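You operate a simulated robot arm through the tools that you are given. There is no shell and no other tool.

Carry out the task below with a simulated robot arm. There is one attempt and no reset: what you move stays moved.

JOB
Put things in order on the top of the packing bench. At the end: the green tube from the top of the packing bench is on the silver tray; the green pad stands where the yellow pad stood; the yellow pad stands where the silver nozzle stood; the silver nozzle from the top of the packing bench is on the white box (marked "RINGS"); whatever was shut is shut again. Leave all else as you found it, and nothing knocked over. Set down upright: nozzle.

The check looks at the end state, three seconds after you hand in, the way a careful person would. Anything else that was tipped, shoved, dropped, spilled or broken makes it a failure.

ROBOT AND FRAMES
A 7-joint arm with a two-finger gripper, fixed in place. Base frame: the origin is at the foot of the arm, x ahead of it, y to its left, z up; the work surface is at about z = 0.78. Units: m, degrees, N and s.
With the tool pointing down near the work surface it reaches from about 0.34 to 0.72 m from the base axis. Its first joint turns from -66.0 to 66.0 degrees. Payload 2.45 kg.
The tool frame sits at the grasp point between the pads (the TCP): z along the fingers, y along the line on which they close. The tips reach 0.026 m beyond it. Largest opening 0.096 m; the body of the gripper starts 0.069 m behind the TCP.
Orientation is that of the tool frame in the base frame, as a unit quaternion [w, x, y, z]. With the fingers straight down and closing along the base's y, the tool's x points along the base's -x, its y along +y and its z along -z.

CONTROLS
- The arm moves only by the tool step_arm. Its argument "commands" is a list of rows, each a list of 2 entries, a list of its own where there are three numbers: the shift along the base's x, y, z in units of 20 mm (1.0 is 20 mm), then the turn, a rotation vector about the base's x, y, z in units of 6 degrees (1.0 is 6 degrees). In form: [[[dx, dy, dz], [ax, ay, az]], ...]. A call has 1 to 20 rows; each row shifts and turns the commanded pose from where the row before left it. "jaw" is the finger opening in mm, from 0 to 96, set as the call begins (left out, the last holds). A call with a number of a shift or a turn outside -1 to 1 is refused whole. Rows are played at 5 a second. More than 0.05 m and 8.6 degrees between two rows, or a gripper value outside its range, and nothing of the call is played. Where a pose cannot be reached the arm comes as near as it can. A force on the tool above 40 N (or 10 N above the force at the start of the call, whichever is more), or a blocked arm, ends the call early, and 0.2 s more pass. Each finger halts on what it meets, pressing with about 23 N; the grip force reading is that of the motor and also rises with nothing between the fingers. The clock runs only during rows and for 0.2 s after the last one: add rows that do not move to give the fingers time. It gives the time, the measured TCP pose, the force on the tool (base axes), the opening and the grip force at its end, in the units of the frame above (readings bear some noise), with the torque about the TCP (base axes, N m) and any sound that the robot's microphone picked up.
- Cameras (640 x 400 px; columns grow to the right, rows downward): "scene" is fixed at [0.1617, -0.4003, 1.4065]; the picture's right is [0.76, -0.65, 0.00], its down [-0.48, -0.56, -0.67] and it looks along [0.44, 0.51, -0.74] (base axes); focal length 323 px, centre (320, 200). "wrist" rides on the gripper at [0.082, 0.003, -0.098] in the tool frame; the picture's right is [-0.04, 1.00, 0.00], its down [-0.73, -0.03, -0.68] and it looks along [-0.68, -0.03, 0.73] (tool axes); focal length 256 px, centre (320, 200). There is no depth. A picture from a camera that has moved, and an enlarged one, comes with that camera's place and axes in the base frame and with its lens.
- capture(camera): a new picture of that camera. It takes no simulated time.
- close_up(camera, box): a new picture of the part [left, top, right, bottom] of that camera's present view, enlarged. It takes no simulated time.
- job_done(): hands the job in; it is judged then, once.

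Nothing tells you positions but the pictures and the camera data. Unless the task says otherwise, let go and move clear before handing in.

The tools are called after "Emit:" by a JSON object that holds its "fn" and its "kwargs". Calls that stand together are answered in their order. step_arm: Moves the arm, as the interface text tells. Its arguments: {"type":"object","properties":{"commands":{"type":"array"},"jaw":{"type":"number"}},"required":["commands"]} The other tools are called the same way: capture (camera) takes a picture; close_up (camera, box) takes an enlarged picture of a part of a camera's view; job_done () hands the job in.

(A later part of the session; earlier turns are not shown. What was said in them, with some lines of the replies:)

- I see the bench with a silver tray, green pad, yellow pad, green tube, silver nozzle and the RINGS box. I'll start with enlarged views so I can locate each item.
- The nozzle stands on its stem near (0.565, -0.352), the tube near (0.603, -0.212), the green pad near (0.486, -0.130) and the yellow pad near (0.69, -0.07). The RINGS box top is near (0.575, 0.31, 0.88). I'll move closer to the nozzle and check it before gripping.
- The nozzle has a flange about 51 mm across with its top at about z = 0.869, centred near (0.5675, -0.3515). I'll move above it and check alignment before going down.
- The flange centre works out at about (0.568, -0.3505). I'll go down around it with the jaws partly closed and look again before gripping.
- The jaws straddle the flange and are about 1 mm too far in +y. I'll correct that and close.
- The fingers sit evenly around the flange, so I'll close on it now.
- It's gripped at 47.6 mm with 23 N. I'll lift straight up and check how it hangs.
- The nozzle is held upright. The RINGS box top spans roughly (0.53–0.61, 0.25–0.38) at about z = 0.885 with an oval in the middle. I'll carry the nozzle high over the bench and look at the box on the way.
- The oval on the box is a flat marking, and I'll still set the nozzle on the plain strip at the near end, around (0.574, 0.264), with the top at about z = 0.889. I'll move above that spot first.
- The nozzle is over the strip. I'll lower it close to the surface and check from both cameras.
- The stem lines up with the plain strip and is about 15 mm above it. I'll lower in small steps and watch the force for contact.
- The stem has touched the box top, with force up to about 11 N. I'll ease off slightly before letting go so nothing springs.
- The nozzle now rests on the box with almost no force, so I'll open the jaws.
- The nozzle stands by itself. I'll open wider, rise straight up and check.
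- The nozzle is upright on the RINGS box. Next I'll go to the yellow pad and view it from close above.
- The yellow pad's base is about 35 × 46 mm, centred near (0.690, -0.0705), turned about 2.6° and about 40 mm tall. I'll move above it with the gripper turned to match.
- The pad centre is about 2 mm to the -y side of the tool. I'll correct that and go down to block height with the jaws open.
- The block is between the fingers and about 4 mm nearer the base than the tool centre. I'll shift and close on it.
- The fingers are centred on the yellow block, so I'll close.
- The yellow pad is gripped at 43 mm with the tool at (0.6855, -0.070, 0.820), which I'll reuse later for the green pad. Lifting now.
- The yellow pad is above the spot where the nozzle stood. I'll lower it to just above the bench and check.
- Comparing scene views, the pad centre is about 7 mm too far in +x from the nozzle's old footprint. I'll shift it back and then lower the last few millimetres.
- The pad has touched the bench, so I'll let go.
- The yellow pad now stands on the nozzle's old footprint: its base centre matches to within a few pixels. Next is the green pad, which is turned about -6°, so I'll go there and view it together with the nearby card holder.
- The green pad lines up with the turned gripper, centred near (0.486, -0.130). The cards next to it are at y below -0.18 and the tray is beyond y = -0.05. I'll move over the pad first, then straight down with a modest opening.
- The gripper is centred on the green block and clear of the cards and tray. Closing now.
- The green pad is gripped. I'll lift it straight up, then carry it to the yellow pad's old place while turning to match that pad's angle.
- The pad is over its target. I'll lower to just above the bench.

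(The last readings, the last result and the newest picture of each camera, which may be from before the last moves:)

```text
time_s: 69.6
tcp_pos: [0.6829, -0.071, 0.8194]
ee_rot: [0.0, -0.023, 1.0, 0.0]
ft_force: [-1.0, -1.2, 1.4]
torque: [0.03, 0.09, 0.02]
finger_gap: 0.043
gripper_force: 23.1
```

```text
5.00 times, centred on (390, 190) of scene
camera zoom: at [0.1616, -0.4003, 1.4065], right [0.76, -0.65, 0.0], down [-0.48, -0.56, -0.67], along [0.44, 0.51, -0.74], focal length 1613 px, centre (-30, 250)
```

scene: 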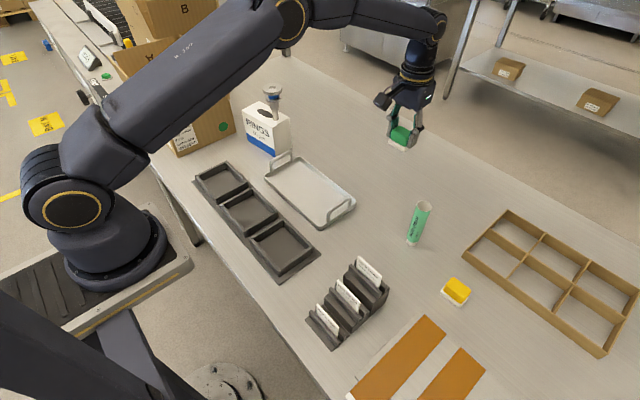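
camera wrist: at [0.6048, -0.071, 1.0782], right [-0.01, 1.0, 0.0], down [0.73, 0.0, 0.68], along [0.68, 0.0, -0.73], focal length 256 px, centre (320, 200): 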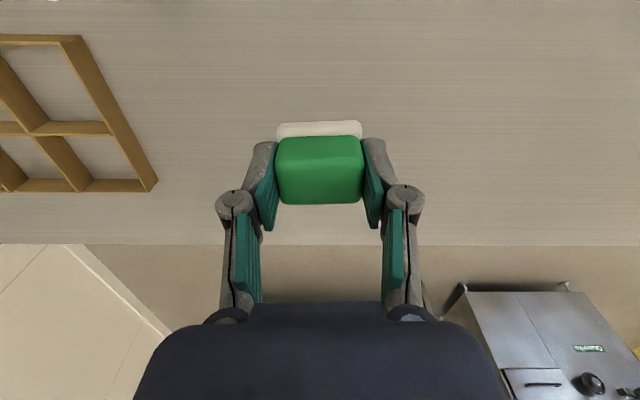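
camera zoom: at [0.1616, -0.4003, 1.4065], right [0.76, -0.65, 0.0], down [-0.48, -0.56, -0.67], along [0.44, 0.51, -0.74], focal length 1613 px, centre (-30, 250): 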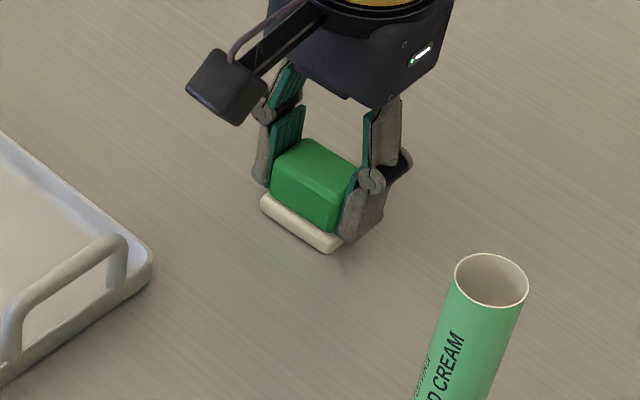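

The pad touches down and matches the yellow pad's earlier outline within about a pixel. I'll let go and rise.

Emit:
{"fn": "step_arm", "kwargs": {"commands": [[[0, 0, 0], [0, 0, 0]], [[0, 0, 0], [0, 0, 0]], [[0, 0, 0], [0, 0, 0]], [[0, 0, 0], [0, 0, 0]]], "jaw": 70}}

Emit:
{"fn": "step_arm", "kwargs": {"commands": [[[0, 0, 0.3], [0, 0, 0]], [[0, 0, 0.8], [0, 0, 0]], [[0, 0, 1], [0, 0, 0]], [[0, 0, 1], [0, 0, 0]], [[0, 0, 1], [0, 0, 0]], [[0, 0, 1], [0, 0, 0]], [[0, 0, 1], [0, 0, 0]], [[0, 0, 1], [0, 0, 0]], [[0, 0, 1], [0, 0, 0]], [[0, 0, 1], [0, 0, 0]], [[0, 0, 1], [0, 0, 0]]]}}

Emit:
{"fn": "capture", "kwargs": {"camera": "scene"}}

Emit:
{"fn": "close_up", "kwargs": {"camera": "scene", "box": [350, 150, 430, 230]}}

Emit:
{"fn": "capture", "kwargs": {"camera": "wrist"}}

```text
time_s: 70.6
tcp_pos: [0.6843, -0.0703, 0.8208]
ee_rot: [0.0, -0.022, 1.0, 0.0]
ft_force: [0.5, 0.8, -0.4]
torque: [0.0, -0.06, -0.02]
finger_gap: 0.07
gripper_force: 0.1
```

```text
time_s: 73.0
tcp_pos: [0.6851, -0.0716, 1.0211]
ee_rot: [0.0, -0.023, 1.0, 0.0]
ft_force: [0.1, 0.1, 0.5]
torque: [0.0, 0.01, 0.02]
finger_gap: 0.0701
gripper_force: 0.1
```

```text
taken
```

scene: 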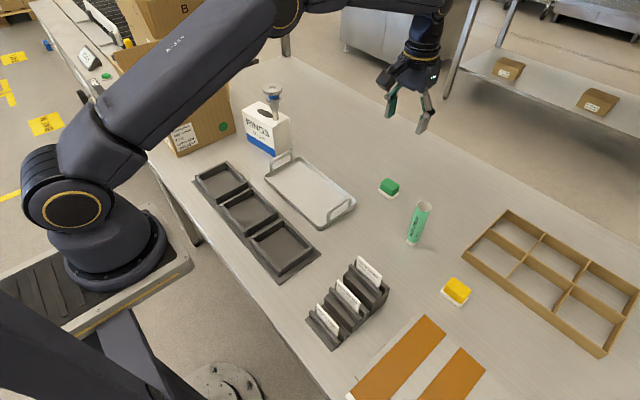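

```text
5.00 times, centred on (390, 190) of scene
camera zoom: at [0.1617, -0.4003, 1.4065], right [0.76, -0.65, 0.0], down [-0.48, -0.56, -0.67], along [0.44, 0.51, -0.74], focal length 1613 px, centre (-30, 250)
```

zoom: 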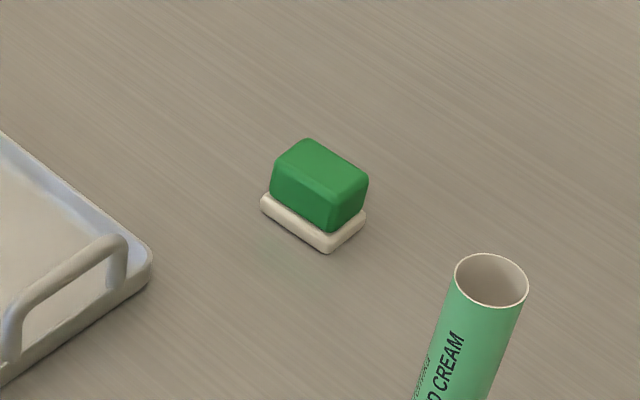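

```text
taken
camera wrist: at [0.6027, -0.0719, 1.1194], right [-0.01, 1.0, 0.0], down [0.73, 0.0, 0.68], along [0.68, 0.0, -0.73], focal length 256 px, centre (320, 200)
```

wrist: 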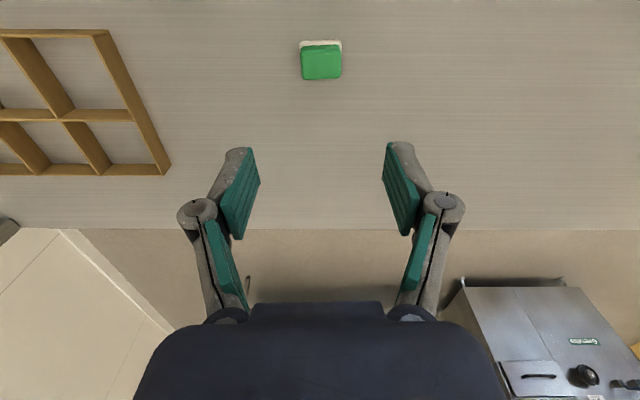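

The green pad now stands exactly where the yellow pad was. Next is the tube near (0.603, -0.2125), and I'll go above it and check alignment.

Emit:
{"fn": "step_arm", "kwargs": {"commands": [[[-0.53, -0.88, 0], [0, 0, -0.054]], [[-0.53, -0.88, 0], [0, 0, -0.054]], [[-0.53, -0.88, 0], [0, 0, -0.054]], [[-0.53, -0.88, 0], [0, 0, -0.054]], [[-0.53, -0.88, 0], [0, 0, -0.054]], [[-0.53, -0.88, 0], [0, 0, -0.054]], [[-0.53, -0.88, 0], [0, 0, -0.054]], [[-0.53, -0.88, 0], [0, 0, -0.054]], [[0, 0, 0], [0, 0, 0]]]}}

Emit:
{"fn": "capture", "kwargs": {"camera": "wrist"}}

Emit:
{"fn": "close_up", "kwargs": {"camera": "wrist", "box": [260, 40, 380, 160]}}

Emit:
{"fn": "close_up", "kwargs": {"camera": "scene", "box": [370, 150, 470, 260]}}

```text
time_s: 75.0
tcp_pos: [0.5989, -0.2123, 1.0207]
ee_rot: [0.001, 0.0, 1.0, -0.001]
ft_force: [-0.1, -0.6, 0.1]
torque: [-0.01, -0.02, 0.02]
finger_gap: 0.07
gripper_force: 0.1
```

```text
taken
camera wrist: at [0.5173, -0.2087, 1.119], right [0.04, 1.0, 0.0], down [0.73, -0.03, 0.68], along [0.68, -0.03, -0.73], focal length 256 px, centre (320, 200)
```

wrist: 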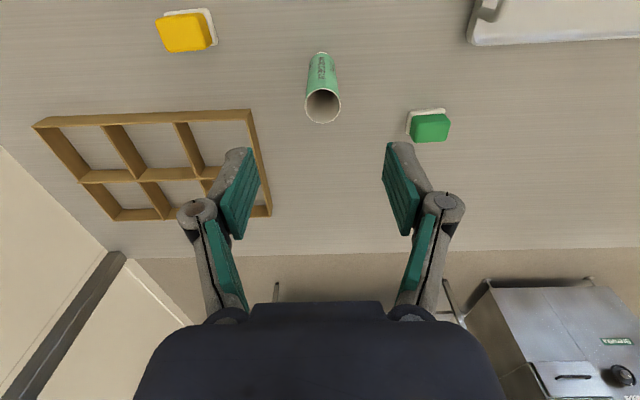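

```text
3.33 times, centred on (320, 100) of wrist
camera zoom: at [0.5173, -0.2087, 1.119], right [0.04, 1.0, 0.0], down [0.73, -0.03, 0.68], along [0.68, -0.03, -0.73], focal length 853 px, centre (320, 533)
```

zoom: 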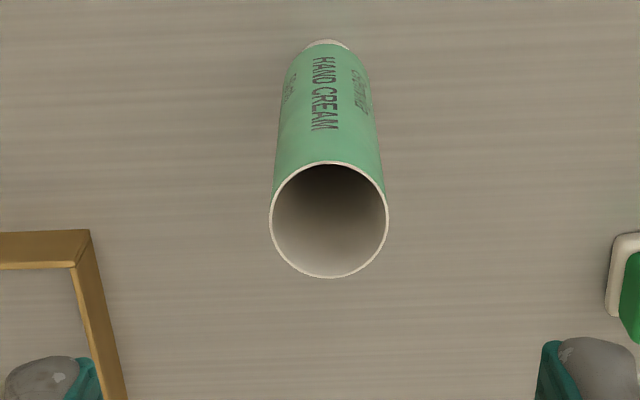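

```text
3.64 times, centred on (420, 205) of scene
camera zoom: at [0.1617, -0.4003, 1.4065], right [0.76, -0.65, 0.0], down [-0.48, -0.56, -0.67], along [0.44, 0.51, -0.74], focal length 1173 px, centre (-44, 182)
```

zoom: 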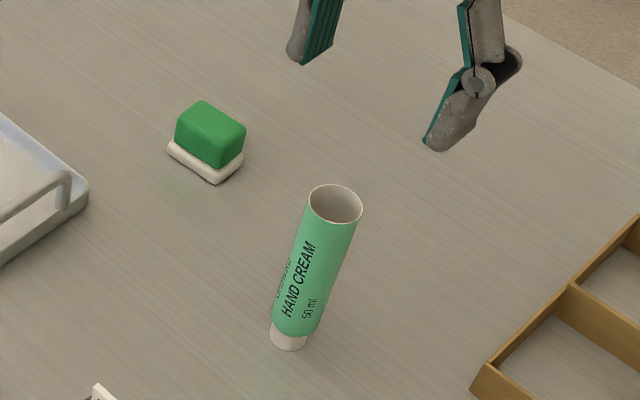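

The tube is about 29 mm across, centred near (0.603, -0.2106), with its top at about z = 0.915. I'll align and go down so the fingers straddle its upper half, keeping the gripper body above the rim.

Emit:
{"fn": "step_arm", "kwargs": {"commands": [[[0.2, 0.085, 0], [0, 0, 0]], [[0, 0, -0.8], [0, 0, 0]], [[0, 0, -1], [0, 0, 0]], [[0, 0, -1], [0, 0, 0]], [[0, 0, -1], [0, 0, 0]], [[0, 0, -1], [0, 0, 0]], [[0, 0, -0.7], [0, 0, 0]], [[0, 0, 0], [0, 0, 0]]], "jaw": 66}}

Emit:
{"fn": "capture", "kwargs": {"camera": "wrist"}}

Emit:
{"fn": "close_up", "kwargs": {"camera": "scene", "box": [370, 150, 470, 260]}}

```text
time_s: 76.8
tcp_pos: [0.6022, -0.2091, 0.9102]
ee_rot: [-0.001, 0.0, 1.0, 0.0]
ft_force: [-0.4, -1.2, -0.6]
torque: [-0.03, 0.0, 0.01]
finger_gap: 0.0659
gripper_force: 0.2
```

```text
taken
camera wrist: at [0.5207, -0.2056, 1.0078], right [0.04, 1.0, 0.0], down [0.73, -0.03, 0.68], along [0.68, -0.03, -0.73], focal length 256 px, centre (320, 200)
```

wrist: 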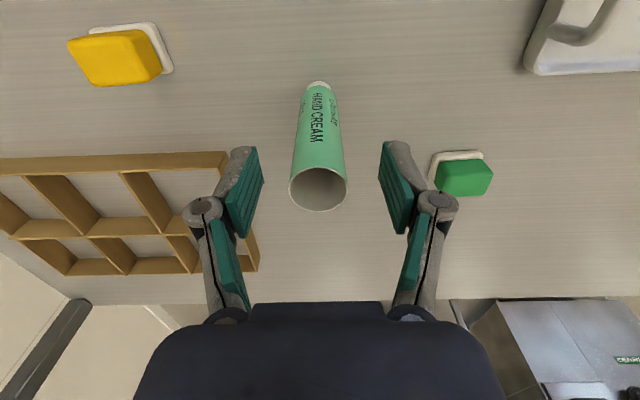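

```text
3.64 times, centred on (420, 205) of scene
camera zoom: at [0.1617, -0.4003, 1.4065], right [0.76, -0.65, 0.0], down [-0.48, -0.56, -0.67], along [0.44, 0.51, -0.74], focal length 1173 px, centre (-44, 182)
```

zoom: 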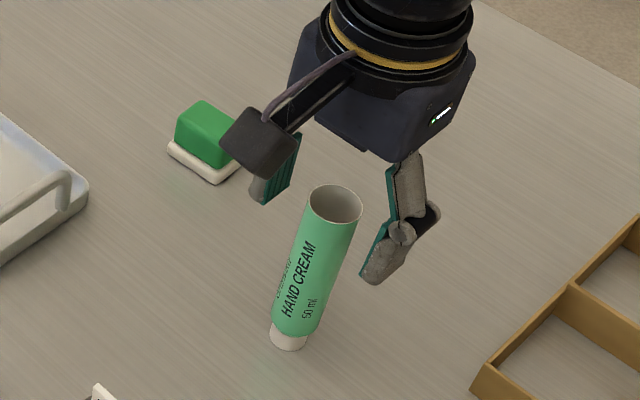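

Emit:
{"fn": "step_arm", "kwargs": {"commands": [[[-0.03, -0.04, -0.5], [0, 0, 0]], [[0, 0, -0.6], [0, 0, 0]], [[0, 0, -0.6], [0, 0, 0]], [[0, 0, -0.4], [0, 0, 0]], [[0, 0, 0], [0, 0, 0]]], "jaw": 50}}

Emit:
{"fn": "capture", "kwargs": {"camera": "wrist"}}

Emit:
{"fn": "close_up", "kwargs": {"camera": "scene", "box": [370, 150, 470, 260]}}

```text
time_s: 78.0
tcp_pos: [0.6023, -0.2102, 0.8684]
ee_rot: [0.0, 0.0, 1.0, 0.0]
ft_force: [0.2, -0.3, 0.0]
torque: [-0.01, 0.01, -0.03]
finger_gap: 0.0499
gripper_force: 0.1
```

```text
taken
camera wrist: at [0.5213, -0.2072, 0.9673], right [0.04, 1.0, 0.0], down [0.73, -0.03, 0.68], along [0.68, -0.03, -0.73], focal length 256 px, centre (320, 200)
```

wrist: 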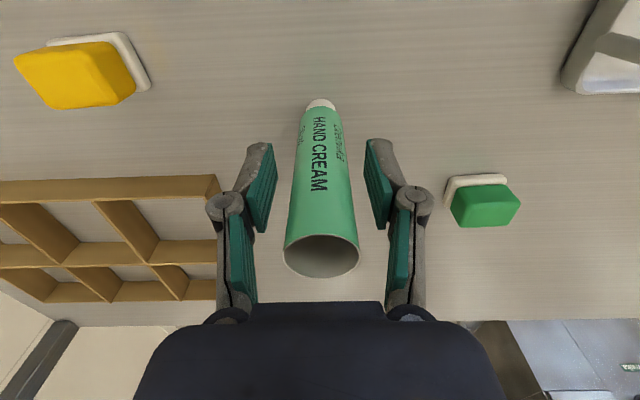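

```text
3.64 times, centred on (420, 205) of scene
camera zoom: at [0.1617, -0.4003, 1.4065], right [0.76, -0.65, 0.0], down [-0.48, -0.56, -0.67], along [0.44, 0.51, -0.74], focal length 1173 px, centre (-44, 182)
```

zoom: 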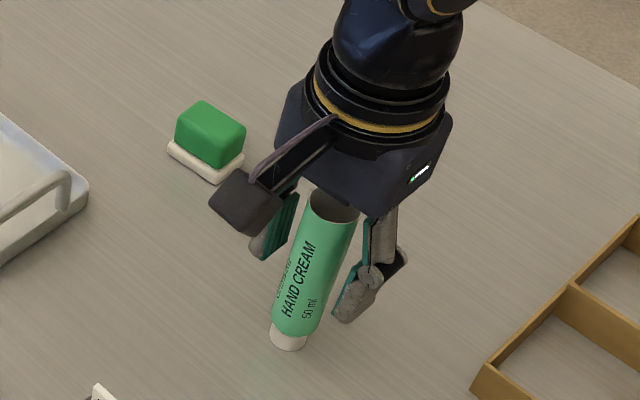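

The tube is centred between the fingers, so I'll close.

Emit:
{"fn": "step_arm", "kwargs": {"commands": [[[0, 0, 0], [0, 0, 0]], [[0, 0, 0], [0, 0, 0]], [[0, 0, 0], [0, 0, 0]], [[0, 0, 0], [0, 0, 0]], [[0, 0, 0], [0, 0, 0]]], "jaw": 22}}

Emit:
{"fn": "capture", "kwargs": {"camera": "wrist"}}

Emit:
{"fn": "close_up", "kwargs": {"camera": "scene", "box": [370, 150, 470, 260]}}

```text
time_s: 79.2
tcp_pos: [0.6024, -0.2104, 0.8694]
ee_rot: [0.0, 0.001, 1.0, 0.0]
ft_force: [0.1, 0.3, -0.6]
torque: [-0.01, 0.03, 0.0]
finger_gap: 0.0276
gripper_force: 22.9
```

```text
taken
camera wrist: at [0.5212, -0.2071, 0.9675], right [0.04, 1.0, 0.0], down [0.73, -0.03, 0.68], along [0.68, -0.03, -0.73], focal length 256 px, centre (320, 200)
```

wrist: 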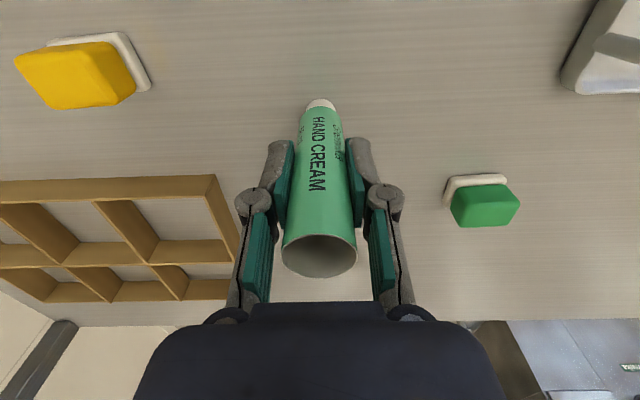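

```text
3.64 times, centred on (420, 205) of scene
camera zoom: at [0.1617, -0.4003, 1.4065], right [0.76, -0.65, 0.0], down [-0.48, -0.56, -0.67], along [0.44, 0.51, -0.74], focal length 1173 px, centre (-44, 182)
```

zoom: 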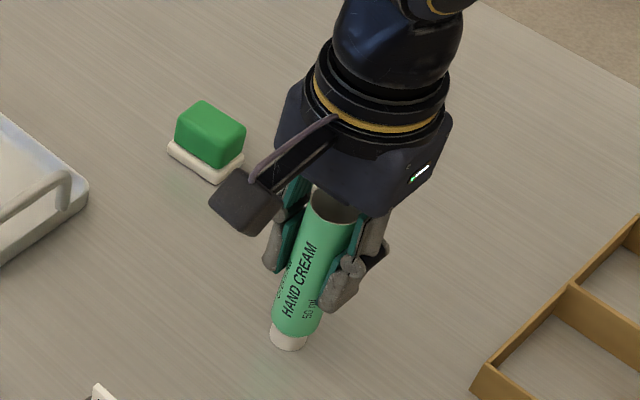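

The tube is gripped at 27.6 mm. I'll lift it, then carry it over to the tray centre near (0.528, 0.065).

Emit:
{"fn": "step_arm", "kwargs": {"commands": [[[0, 0, 0.3], [0, 0, 0]], [[0, 0, 0.7], [0, 0, 0]], [[0, 0, 1], [0, 0, 0]], [[0, 0, 1], [0, 0, 0]], [[0, 0, 1], [0, 0, 0]], [[0, 0, 1], [0, 0, 0]], [[0, 0, 1], [0, 0, 0]], [[0, 0, 1], [0, 0, 0]], [[0, 0, 0], [0, 0, 0]]]}}

Emit:
{"fn": "step_arm", "kwargs": {"commands": [[[-0.15, 0.5, 0], [0, 0, 0]], [[-0.27, 1, 0], [0, 0, 0]], [[-0.27, 1, 0], [0, 0, 0]], [[-0.27, 1, 0], [0, 0, 0]], [[-0.27, 1, 0], [0, 0, 0]], [[-0.27, 1, 0], [0, 0, 0]], [[-0.27, 1, 0], [0, 0, 0]], [[-0.27, 1, 0], [0, 0, 0]], [[-0.27, 1, 0], [0, 0, 0]], [[-0.27, 1, 0], [0, 0, 0]], [[-0.27, 1, 0], [0, 0, 0]], [[-0.27, 1, 0], [0, 0, 0]], [[-0.27, 1, 0], [0, 0, 0]], [[-0.27, 1, 0], [0, 0, 0]], [[-0.05, 0.25, 0], [0, 0, 0]], [[0, 0, 0], [0, 0, 0]]]}}

Emit:
{"fn": "capture", "kwargs": {"camera": "wrist"}}

Emit:
{"fn": "capture", "kwargs": {"camera": "scene"}}

Emit:
{"fn": "close_up", "kwargs": {"camera": "scene", "box": [250, 120, 370, 240]}}

```text
time_s: 81.2
tcp_pos: [0.6009, -0.2125, 1.0091]
ee_rot: [0.0, 0.0, 1.0, 0.0]
ft_force: [-0.7, -0.3, -0.3]
torque: [-0.03, 0.02, -0.02]
finger_gap: 0.0277
gripper_force: 22.6
```

```text
time_s: 84.6
tcp_pos: [0.5281, 0.0644, 1.0077]
ee_rot: [0.0, 0.0, 1.0, 0.0]
ft_force: [1.2, 0.0, 0.0]
torque: [0.0, -0.07, 0.02]
finger_gap: 0.0276
gripper_force: 22.9
```

```text
taken
camera wrist: at [0.4462, 0.0678, 1.1064], right [0.04, 1.0, 0.0], down [0.73, -0.03, 0.68], along [0.68, -0.03, -0.73], focal length 256 px, centre (320, 200)
```

wrist: 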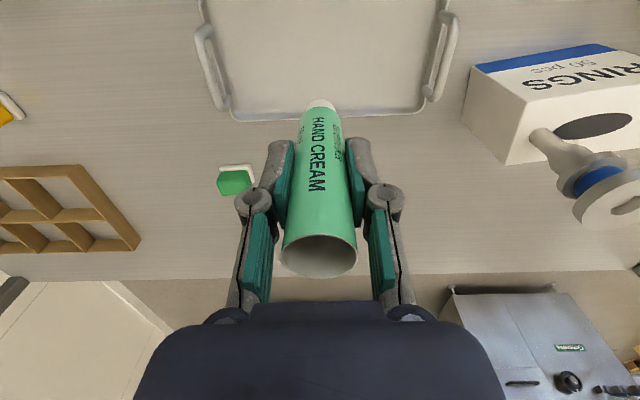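

```text
taken
```

scene: 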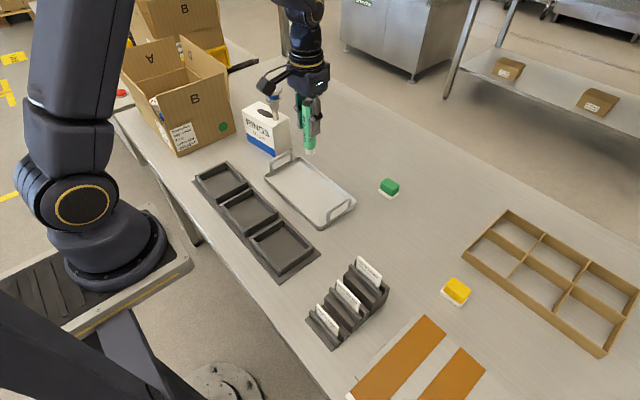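

```text
3.33 times, centred on (310, 180) of scene
camera zoom: at [0.1617, -0.4002, 1.4065], right [0.76, -0.65, 0.0], down [-0.48, -0.56, -0.67], along [0.44, 0.51, -0.74], focal length 1075 px, centre (353, 267)
```

zoom: 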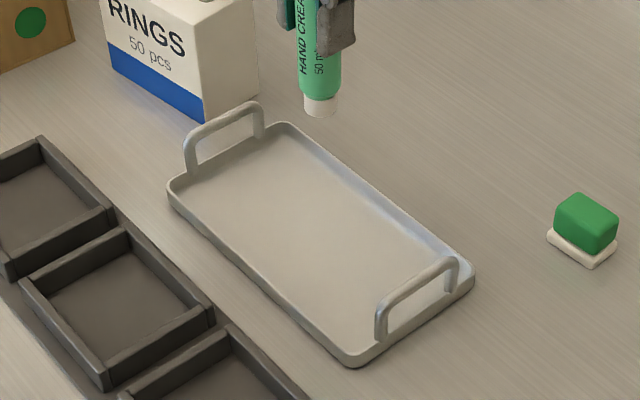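

The tube is above the tray middle and the handles are well to the sides. I'll lower close to the tray floor and check.

Emit:
{"fn": "step_arm", "kwargs": {"commands": [[[0, 0.05, -0.6], [0, 0, 0]], [[0, 0, -1], [0, 0, 0]], [[0, 0, -1], [0, 0, 0]], [[0, 0, -1], [0, 0, 0]], [[0, 0, -1], [0, 0, 0]], [[0, 0, -0.8], [0, 0, 0]], [[0, 0, -0.4], [0, 0, 0]], [[0, 0, 0], [0, 0, 0]]]}}

Emit:
{"fn": "capture", "kwargs": {"camera": "wrist"}}

Emit:
{"fn": "close_up", "kwargs": {"camera": "scene", "box": [250, 120, 370, 240]}}

```text
time_s: 86.4
tcp_pos: [0.5275, 0.0637, 0.8918]
ee_rot: [0.0, 0.0, 1.0, 0.0]
ft_force: [0.0, 0.8, -0.6]
torque: [-0.02, -0.01, 0.03]
finger_gap: 0.0278
gripper_force: 22.8
```

```text
taken
camera wrist: at [0.4466, 0.0672, 0.9902], right [0.04, 1.0, 0.0], down [0.73, -0.03, 0.68], along [0.68, -0.03, -0.73], focal length 256 px, centre (320, 200)
```

wrist: 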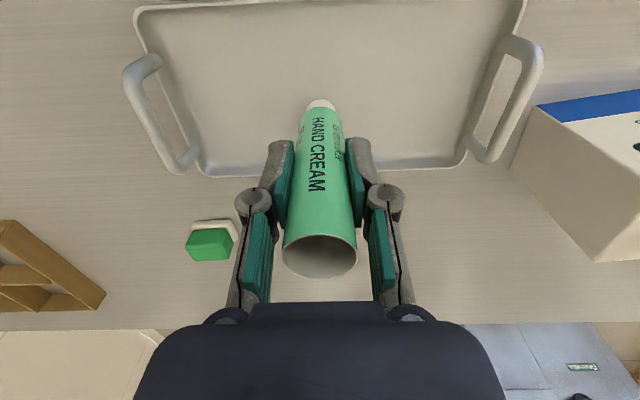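

```text
3.33 times, centred on (310, 180) of scene
camera zoom: at [0.1617, -0.4003, 1.4065], right [0.76, -0.65, 0.0], down [-0.48, -0.56, -0.67], along [0.44, 0.51, -0.74], focal length 1075 px, centre (353, 267)
```

zoom: 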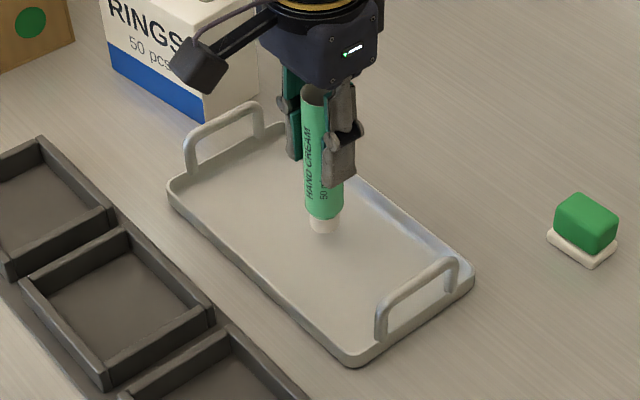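

Emit:
{"fn": "step_arm", "kwargs": {"commands": [[[0, 0, -0.3], [0, 0, 0]], [[0, 0, -0.2], [0, 0, 0]], [[0, 0, -0.1], [0, 0, 0]], [[0, 0, 0], [0, 0, 0]]]}}

Emit:
{"fn": "step_arm", "kwargs": {"commands": [[[0, 0, -0.08], [0, 0, 0]], [[0, 0, 0], [0, 0, 0]]]}}

Emit:
{"fn": "step_arm", "kwargs": {"commands": [[[0, 0, -0.06], [0, 0, 0]], [[0, 0, 0], [0, 0, 0]]]}}

```text
time_s: 87.4
tcp_pos: [0.5281, 0.0646, 0.8808]
ee_rot: [0.001, 0.0, 1.0, 0.0]
ft_force: [-1.1, 0.3, 0.9]
torque: [0.02, -0.01, -0.02]
finger_gap: 0.0278
gripper_force: 23.4
```

```text
time_s: 88.0
tcp_pos: [0.5272, 0.0649, 0.8787]
ee_rot: [0.0, 0.0, 1.0, 0.0]
ft_force: [0.2, -0.2, 0.0]
torque: [0.01, -0.02, 0.01]
finger_gap: 0.0275
gripper_force: 22.6
```

```text
time_s: 88.6
tcp_pos: [0.5276, 0.0658, 0.8779]
ee_rot: [0.0, 0.0, 1.0, 0.0]
ft_force: [-1.4, -0.7, 0.5]
torque: [0.01, -0.01, -0.02]
finger_gap: 0.0276
gripper_force: 23.7
```

Emit:
{"fn": "step_arm", "kwargs": {"commands": [[[0, 0, -0.06], [0, 0, 0]], [[0, 0, 0], [0, 0, 0]]]}}

Emit:
{"fn": "step_arm", "kwargs": {"commands": [[[0, 0, -0.06], [0, 0, 0]], [[0, 0, 0], [0, 0, 0]]]}}

Emit:
{"fn": "close_up", "kwargs": {"camera": "scene", "box": [280, 140, 340, 210]}}

```text
time_s: 89.2
tcp_pos: [0.5281, 0.0645, 0.8771]
ee_rot: [0.0, -0.001, 1.0, 0.0]
ft_force: [-0.3, -1.0, -0.2]
torque: [0.0, 0.03, -0.02]
finger_gap: 0.0273
gripper_force: 22.6
```

```text
time_s: 89.8
tcp_pos: [0.5281, 0.0648, 0.8767]
ee_rot: [0.0, 0.0, 1.0, 0.0]
ft_force: [0.0, 0.0, 0.0]
torque: [-0.01, 0.02, -0.03]
finger_gap: 0.0275
gripper_force: 23.2
```

```text
5.71 times, centred on (310, 175) of scene
camera zoom: at [0.1617, -0.4003, 1.4065], right [0.76, -0.65, 0.0], down [-0.48, -0.56, -0.67], along [0.44, 0.51, -0.74], focal length 1844 px, centre (377, 343)
```

zoom: 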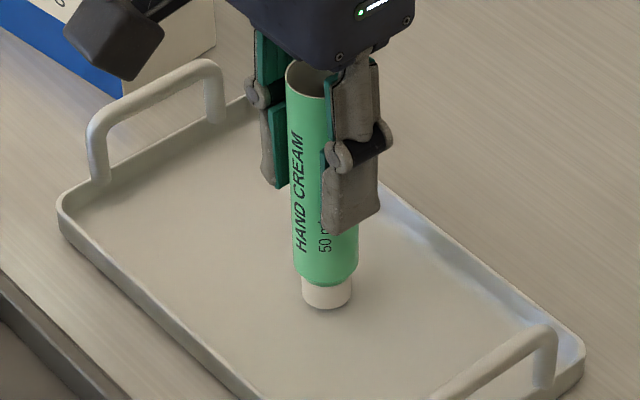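

Emit:
{"fn": "step_arm", "kwargs": {"commands": [[[0, 0, -0.05], [0, 0, 0]], [[0, 0, 0], [0, 0, 0]]]}}

Emit:
{"fn": "step_arm", "kwargs": {"commands": [[[0, 0, -0.05], [0, 0, 0]], [[0, 0, 0], [0, 0, 0]]]}}

```text
time_s: 90.4
tcp_pos: [0.5276, 0.0657, 0.8748]
ee_rot: [0.0, 0.0, 1.0, 0.0]
ft_force: [0.3, 0.7, 0.4]
torque: [0.01, -0.03, 0.02]
finger_gap: 0.0276
gripper_force: 22.9
```

```text
time_s: 91.0
tcp_pos: [0.5283, 0.0657, 0.875]
ee_rot: [0.0, 0.0, 1.0, 0.0]
ft_force: [-0.4, -0.9, 0.2]
torque: [-0.01, 0.02, 0.02]
finger_gap: 0.0276
gripper_force: 22.9
```

Emit:
{"fn": "step_arm", "kwargs": {"commands": [[[0, 0, -0.05], [0, 0, 0]], [[0, 0, 0], [0, 0, 0]]]}}

Emit:
{"fn": "step_arm", "kwargs": {"commands": [[[0, 0, -0.04], [0, 0, 0]], [[0, 0, 0], [0, 0, 0]]]}}

```text
time_s: 91.6
tcp_pos: [0.5276, 0.0648, 0.8729]
ee_rot: [0.0, -0.001, 1.0, 0.0]
ft_force: [0.1, 0.5, -0.1]
torque: [-0.06, -0.02, -0.01]
finger_gap: 0.0279
gripper_force: 22.8
```

```text
time_s: 92.2
tcp_pos: [0.528, 0.0654, 0.8717]
ee_rot: [0.001, -0.001, 1.0, 0.0]
ft_force: [-2.7, -0.3, 13.2]
torque: [-0.08, 0.21, -0.01]
finger_gap: 0.0282
gripper_force: 23.4
```

The tube has touched the tray floor. I'll back off slightly to take out the force before letting go.

Emit:
{"fn": "step_arm", "kwargs": {"commands": [[[0, 0, 0.03], [0, 0, 0]], [[0, 0, 0], [0, 0, 0]]]}}

```text
time_s: 92.8
tcp_pos: [0.5284, 0.0649, 0.8731]
ee_rot: [0.001, 0.0, 1.0, 0.0]
ft_force: [1.1, 0.7, 6.0]
torque: [0.1, -0.08, 0.0]
finger_gap: 0.0282
gripper_force: 23.0
```

Emit:
{"fn": "step_arm", "kwargs": {"commands": [[[0, 0, 0.02], [0, 0, 0]], [[0, 0, 0], [0, 0, 0]]]}}

Emit:
{"fn": "close_up", "kwargs": {"camera": "scene", "box": [280, 140, 340, 210]}}

```text
time_s: 93.4
tcp_pos: [0.5282, 0.0641, 0.8733]
ee_rot: [-0.001, 0.001, 1.0, 0.0]
ft_force: [2.4, -0.7, 3.7]
torque: [0.02, -0.19, -0.02]
finger_gap: 0.0283
gripper_force: 22.9
```

```text
5.71 times, centred on (310, 175) of scene
camera zoom: at [0.1617, -0.4003, 1.4065], right [0.76, -0.65, 0.0], down [-0.48, -0.56, -0.67], along [0.44, 0.51, -0.74], focal length 1844 px, centre (377, 343)
```

zoom: 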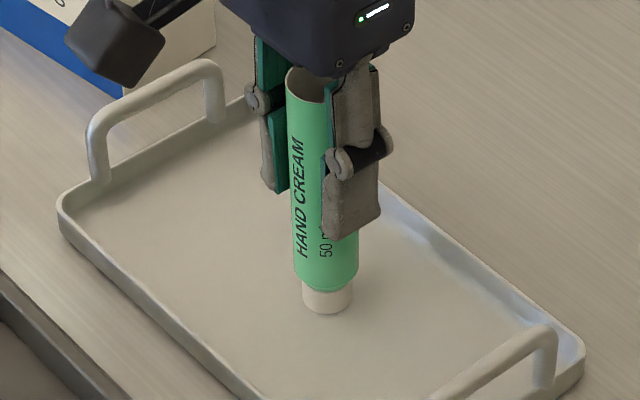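

Emit:
{"fn": "step_arm", "kwargs": {"commands": [[[0, 0, 0.015], [0, 0, 0]], [[0, 0, 0], [0, 0, 0]]]}}

```text
time_s: 94.0
tcp_pos: [0.5264, 0.065, 0.8727]
ee_rot: [-0.001, 0.0, 1.0, -0.001]
ft_force: [0.8, -0.6, 0.3]
torque: [0.0, 0.01, 0.02]
finger_gap: 0.0281
gripper_force: 23.4
```

The force is close to zero with the tube resting on the tray, so I'll open gently.

Emit:
{"fn": "step_arm", "kwargs": {"commands": [[[0, 0, 0], [0, 0, 0]], [[0, 0, 0], [0, 0, 0]], [[0, 0, 0], [0, 0, 0]], [[0, 0, 0], [0, 0, 0]]], "jaw": 50}}

Emit:
{"fn": "capture", "kwargs": {"camera": "wrist"}}

Emit:
{"fn": "close_up", "kwargs": {"camera": "scene", "box": [280, 130, 340, 210]}}

```text
time_s: 95.0
tcp_pos: [0.5282, 0.0651, 0.8734]
ee_rot: [-0.001, 0.0, 1.0, 0.0]
ft_force: [-0.5, -0.5, -0.3]
torque: [0.01, 0.01, 0.04]
finger_gap: 0.0502
gripper_force: 0.1
```

```text
taken
camera wrist: at [0.446, 0.0683, 0.9715], right [0.04, 1.0, 0.0], down [0.73, -0.03, 0.68], along [0.68, -0.03, -0.73], focal length 256 px, centre (320, 200)
```

wrist: 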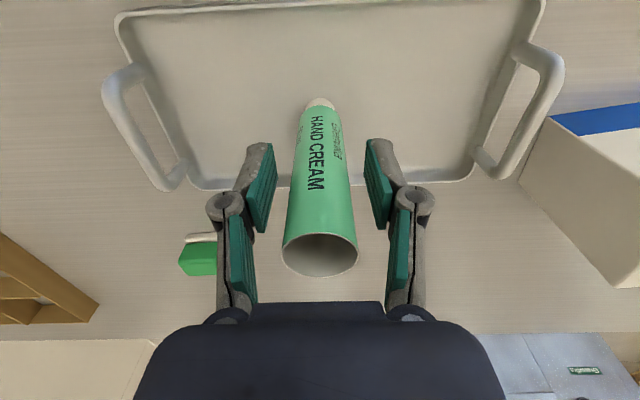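

```text
5.00 times, centred on (310, 170) of scene
camera zoom: at [0.1617, -0.4003, 1.4065], right [0.76, -0.65, 0.0], down [-0.48, -0.56, -0.67], along [0.44, 0.51, -0.74], focal length 1613 px, centre (370, 350)
```

zoom: 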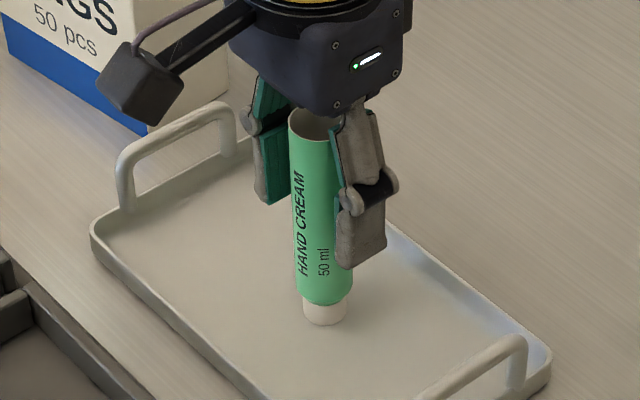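

The tube stands free. I'll open a bit more and rise straight up.

Emit:
{"fn": "step_arm", "kwargs": {"commands": [[[0, 0, 0], [0, 0, 0]], [[0, 0, 0], [0, 0, 0]], [[0, 0, 0.3], [0, 0, 0]], [[0, 0, 0.6], [0, 0, 0]], [[0, 0, 1], [0, 0, 0]], [[0, 0, 1], [0, 0, 0]], [[0, 0, 1], [0, 0, 0]], [[0, 0, 1], [0, 0, 0]], [[0, 0, 1], [0, 0, 0]], [[0, 0, 1], [0, 0, 0]], [[0, 0, 1], [0, 0, 0]], [[0, 0, 1], [0, 0, 0]], [[0, 0, 1], [0, 0, 0]]], "jaw": 74}}

Emit:
{"fn": "capture", "kwargs": {"camera": "wrist"}}

Emit:
{"fn": "capture", "kwargs": {"camera": "scene"}}

```text
time_s: 97.8
tcp_pos: [0.527, 0.0652, 1.0719]
ee_rot: [0.0, 0.0, 1.0, 0.0]
ft_force: [1.6, -0.1, -0.1]
torque: [0.02, 0.0, 0.01]
finger_gap: 0.074
gripper_force: 0.0
```

```text
taken
camera wrist: at [0.4467, 0.0691, 1.1705], right [0.04, 1.0, 0.0], down [0.73, -0.03, 0.68], along [0.68, -0.03, -0.73], focal length 256 px, centre (320, 200)
```

wrist: 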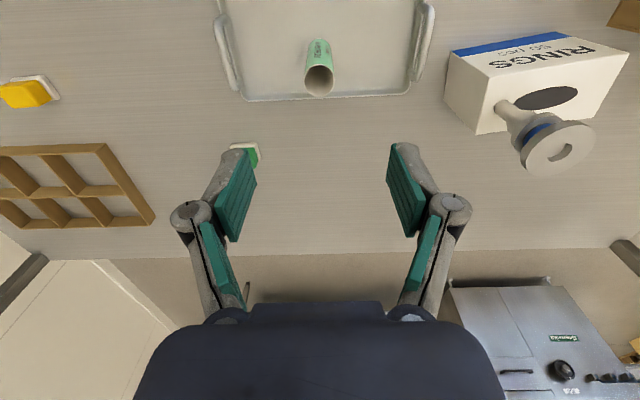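

```text
taken
```

scene: 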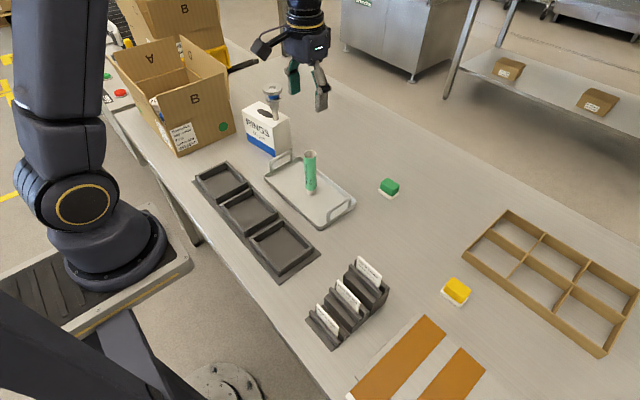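

All four items look in place. I'll move the arm clear, back towards its starting pose, and do a final check.

Emit:
{"fn": "step_arm", "kwargs": {"commands": [[[0, 0, 1], [0, 0, 0]], [[0, 0, 1], [0, 0, 0]], [[0, 0, 1], [0, 0, 0]], [[-0.45, -0.95, 0.07], [0, 0, 0]], [[-0.45, -0.95, 0.07], [0, 0, 0]], [[-0.45, -0.95, 0.07], [0, 0, 0]], [[-0.45, -0.95, 0.07], [0, 0, 0]], [[-0.45, -0.95, 0.07], [0, 0, 0]], [[-0.45, -0.95, 0.07], [0, 0, 0]], [[-0.45, -0.95, 0.07], [0, 0, 0]], [[-0.45, -0.95, 0.07], [0, 0, 0]], [[-0.45, -0.95, 0.07], [0, 0, 0]], [[-0.45, -0.95, 0.07], [0, 0, 0]], [[-0.45, -0.95, 0.07], [0, 0, 0]], [[-0.45, -0.95, 0.07], [0, 0, 0]], [[-0.45, -0.95, 0.07], [0, 0, 0]], [[-0.45, -0.95, 0.07], [0, 0, 0]], [[-0.45, -0.95, 0.07], [0, 0, 0]], [[0, 0, 0], [0, 0, 0]]], "jaw": 96}}

Emit:
{"fn": "capture", "kwargs": {"camera": "scene"}}

Emit:
{"fn": "capture", "kwargs": {"camera": "wrist"}}

Emit:
{"fn": "close_up", "kwargs": {"camera": "scene", "box": [220, 70, 380, 240]}}

Emit:
{"fn": "close_up", "kwargs": {"camera": "scene", "box": [300, 160, 500, 360]}}

```text
time_s: 101.8
tcp_pos: [0.3922, -0.2207, 1.1517]
ee_rot: [-0.001, 0.0, 1.0, 0.0]
ft_force: [0.7, 0.3, 0.0]
torque: [-0.02, -0.03, 0.02]
finger_gap: 0.096
gripper_force: 0.0
```

```text
taken
```

scene: 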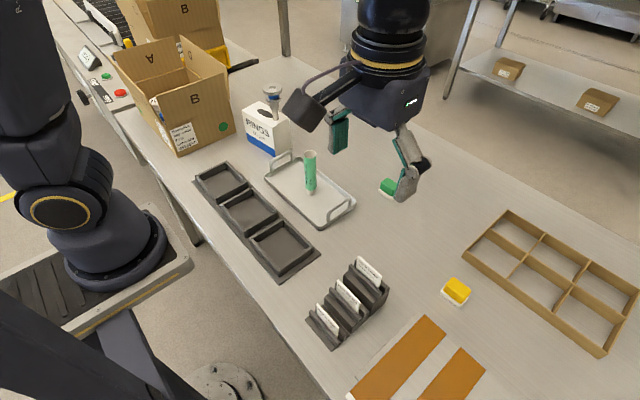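

```text
taken
camera wrist: at [0.3106, -0.2176, 1.2503], right [0.04, 1.0, 0.0], down [0.73, -0.03, 0.68], along [0.68, -0.03, -0.73], focal length 256 px, centre (320, 200)
```

wrist: 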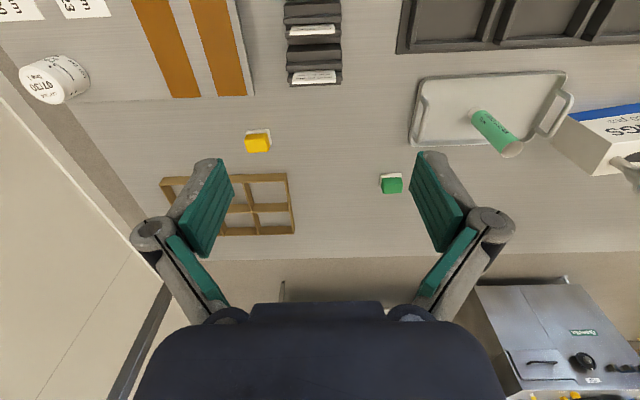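

```text
2.35 times, centred on (300, 155) of scene
camera zoom: at [0.1617, -0.4003, 1.4065], right [0.76, -0.65, 0.0], down [-0.48, -0.56, -0.67], along [0.44, 0.51, -0.74], focal length 759 px, centre (367, 306)
```

zoom: 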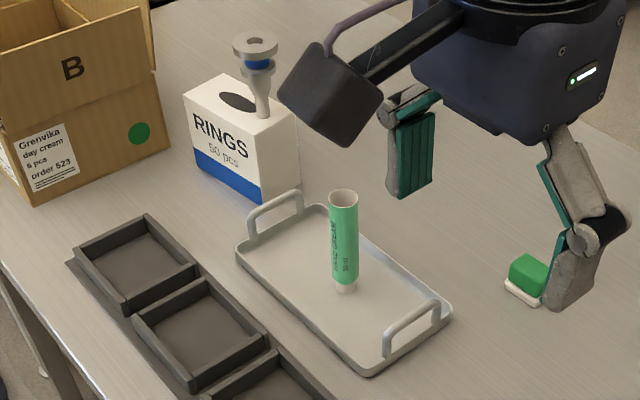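

```text
2.00 times, centred on (400, 260) of scene
camera zoom: at [0.1617, -0.4003, 1.4065], right [0.76, -0.65, 0.0], down [-0.48, -0.56, -0.67], along [0.44, 0.51, -0.74], focal length 645 px, centre (160, 80)
```

zoom: 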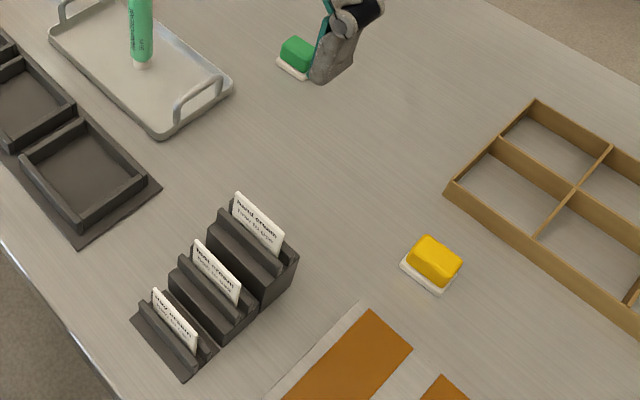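

The final pictures show the tube standing on the silver tray, the green pad on the yellow pad's old spot, and the yellow pad where the nozzle stood. The nozzle is upright on the RINGS box. Nothing had to be opened, nothing else appears to have moved, and the gripper is empty and clear, so I'm handing in.

Emit:
{"fn": "job_done", "kwargs": {}}

```text
The job is handed in.
```

The bench is in the order you asked for, and I've handed the job in. I don't have the check's result; this is based on the last camera pictures before handing in.

- **Green tube:** it stands upright near the middle of the silver tray.
- **Green pad:** it stands where the yellow pad stood. The outline in the scene picture matches to within about a pixel.
- **Yellow pad:** it stands where the silver nozzle stood, within a few pixels of the old spot.
- **Silver nozzle:** it is upright on the white "RINGS" box, on the plain strip beside the dark oval.

I opened nothing, so there was nothing to shut again. In the last pictures nothing else looks moved or knocked over. The gripper is empty and back near its starting position.
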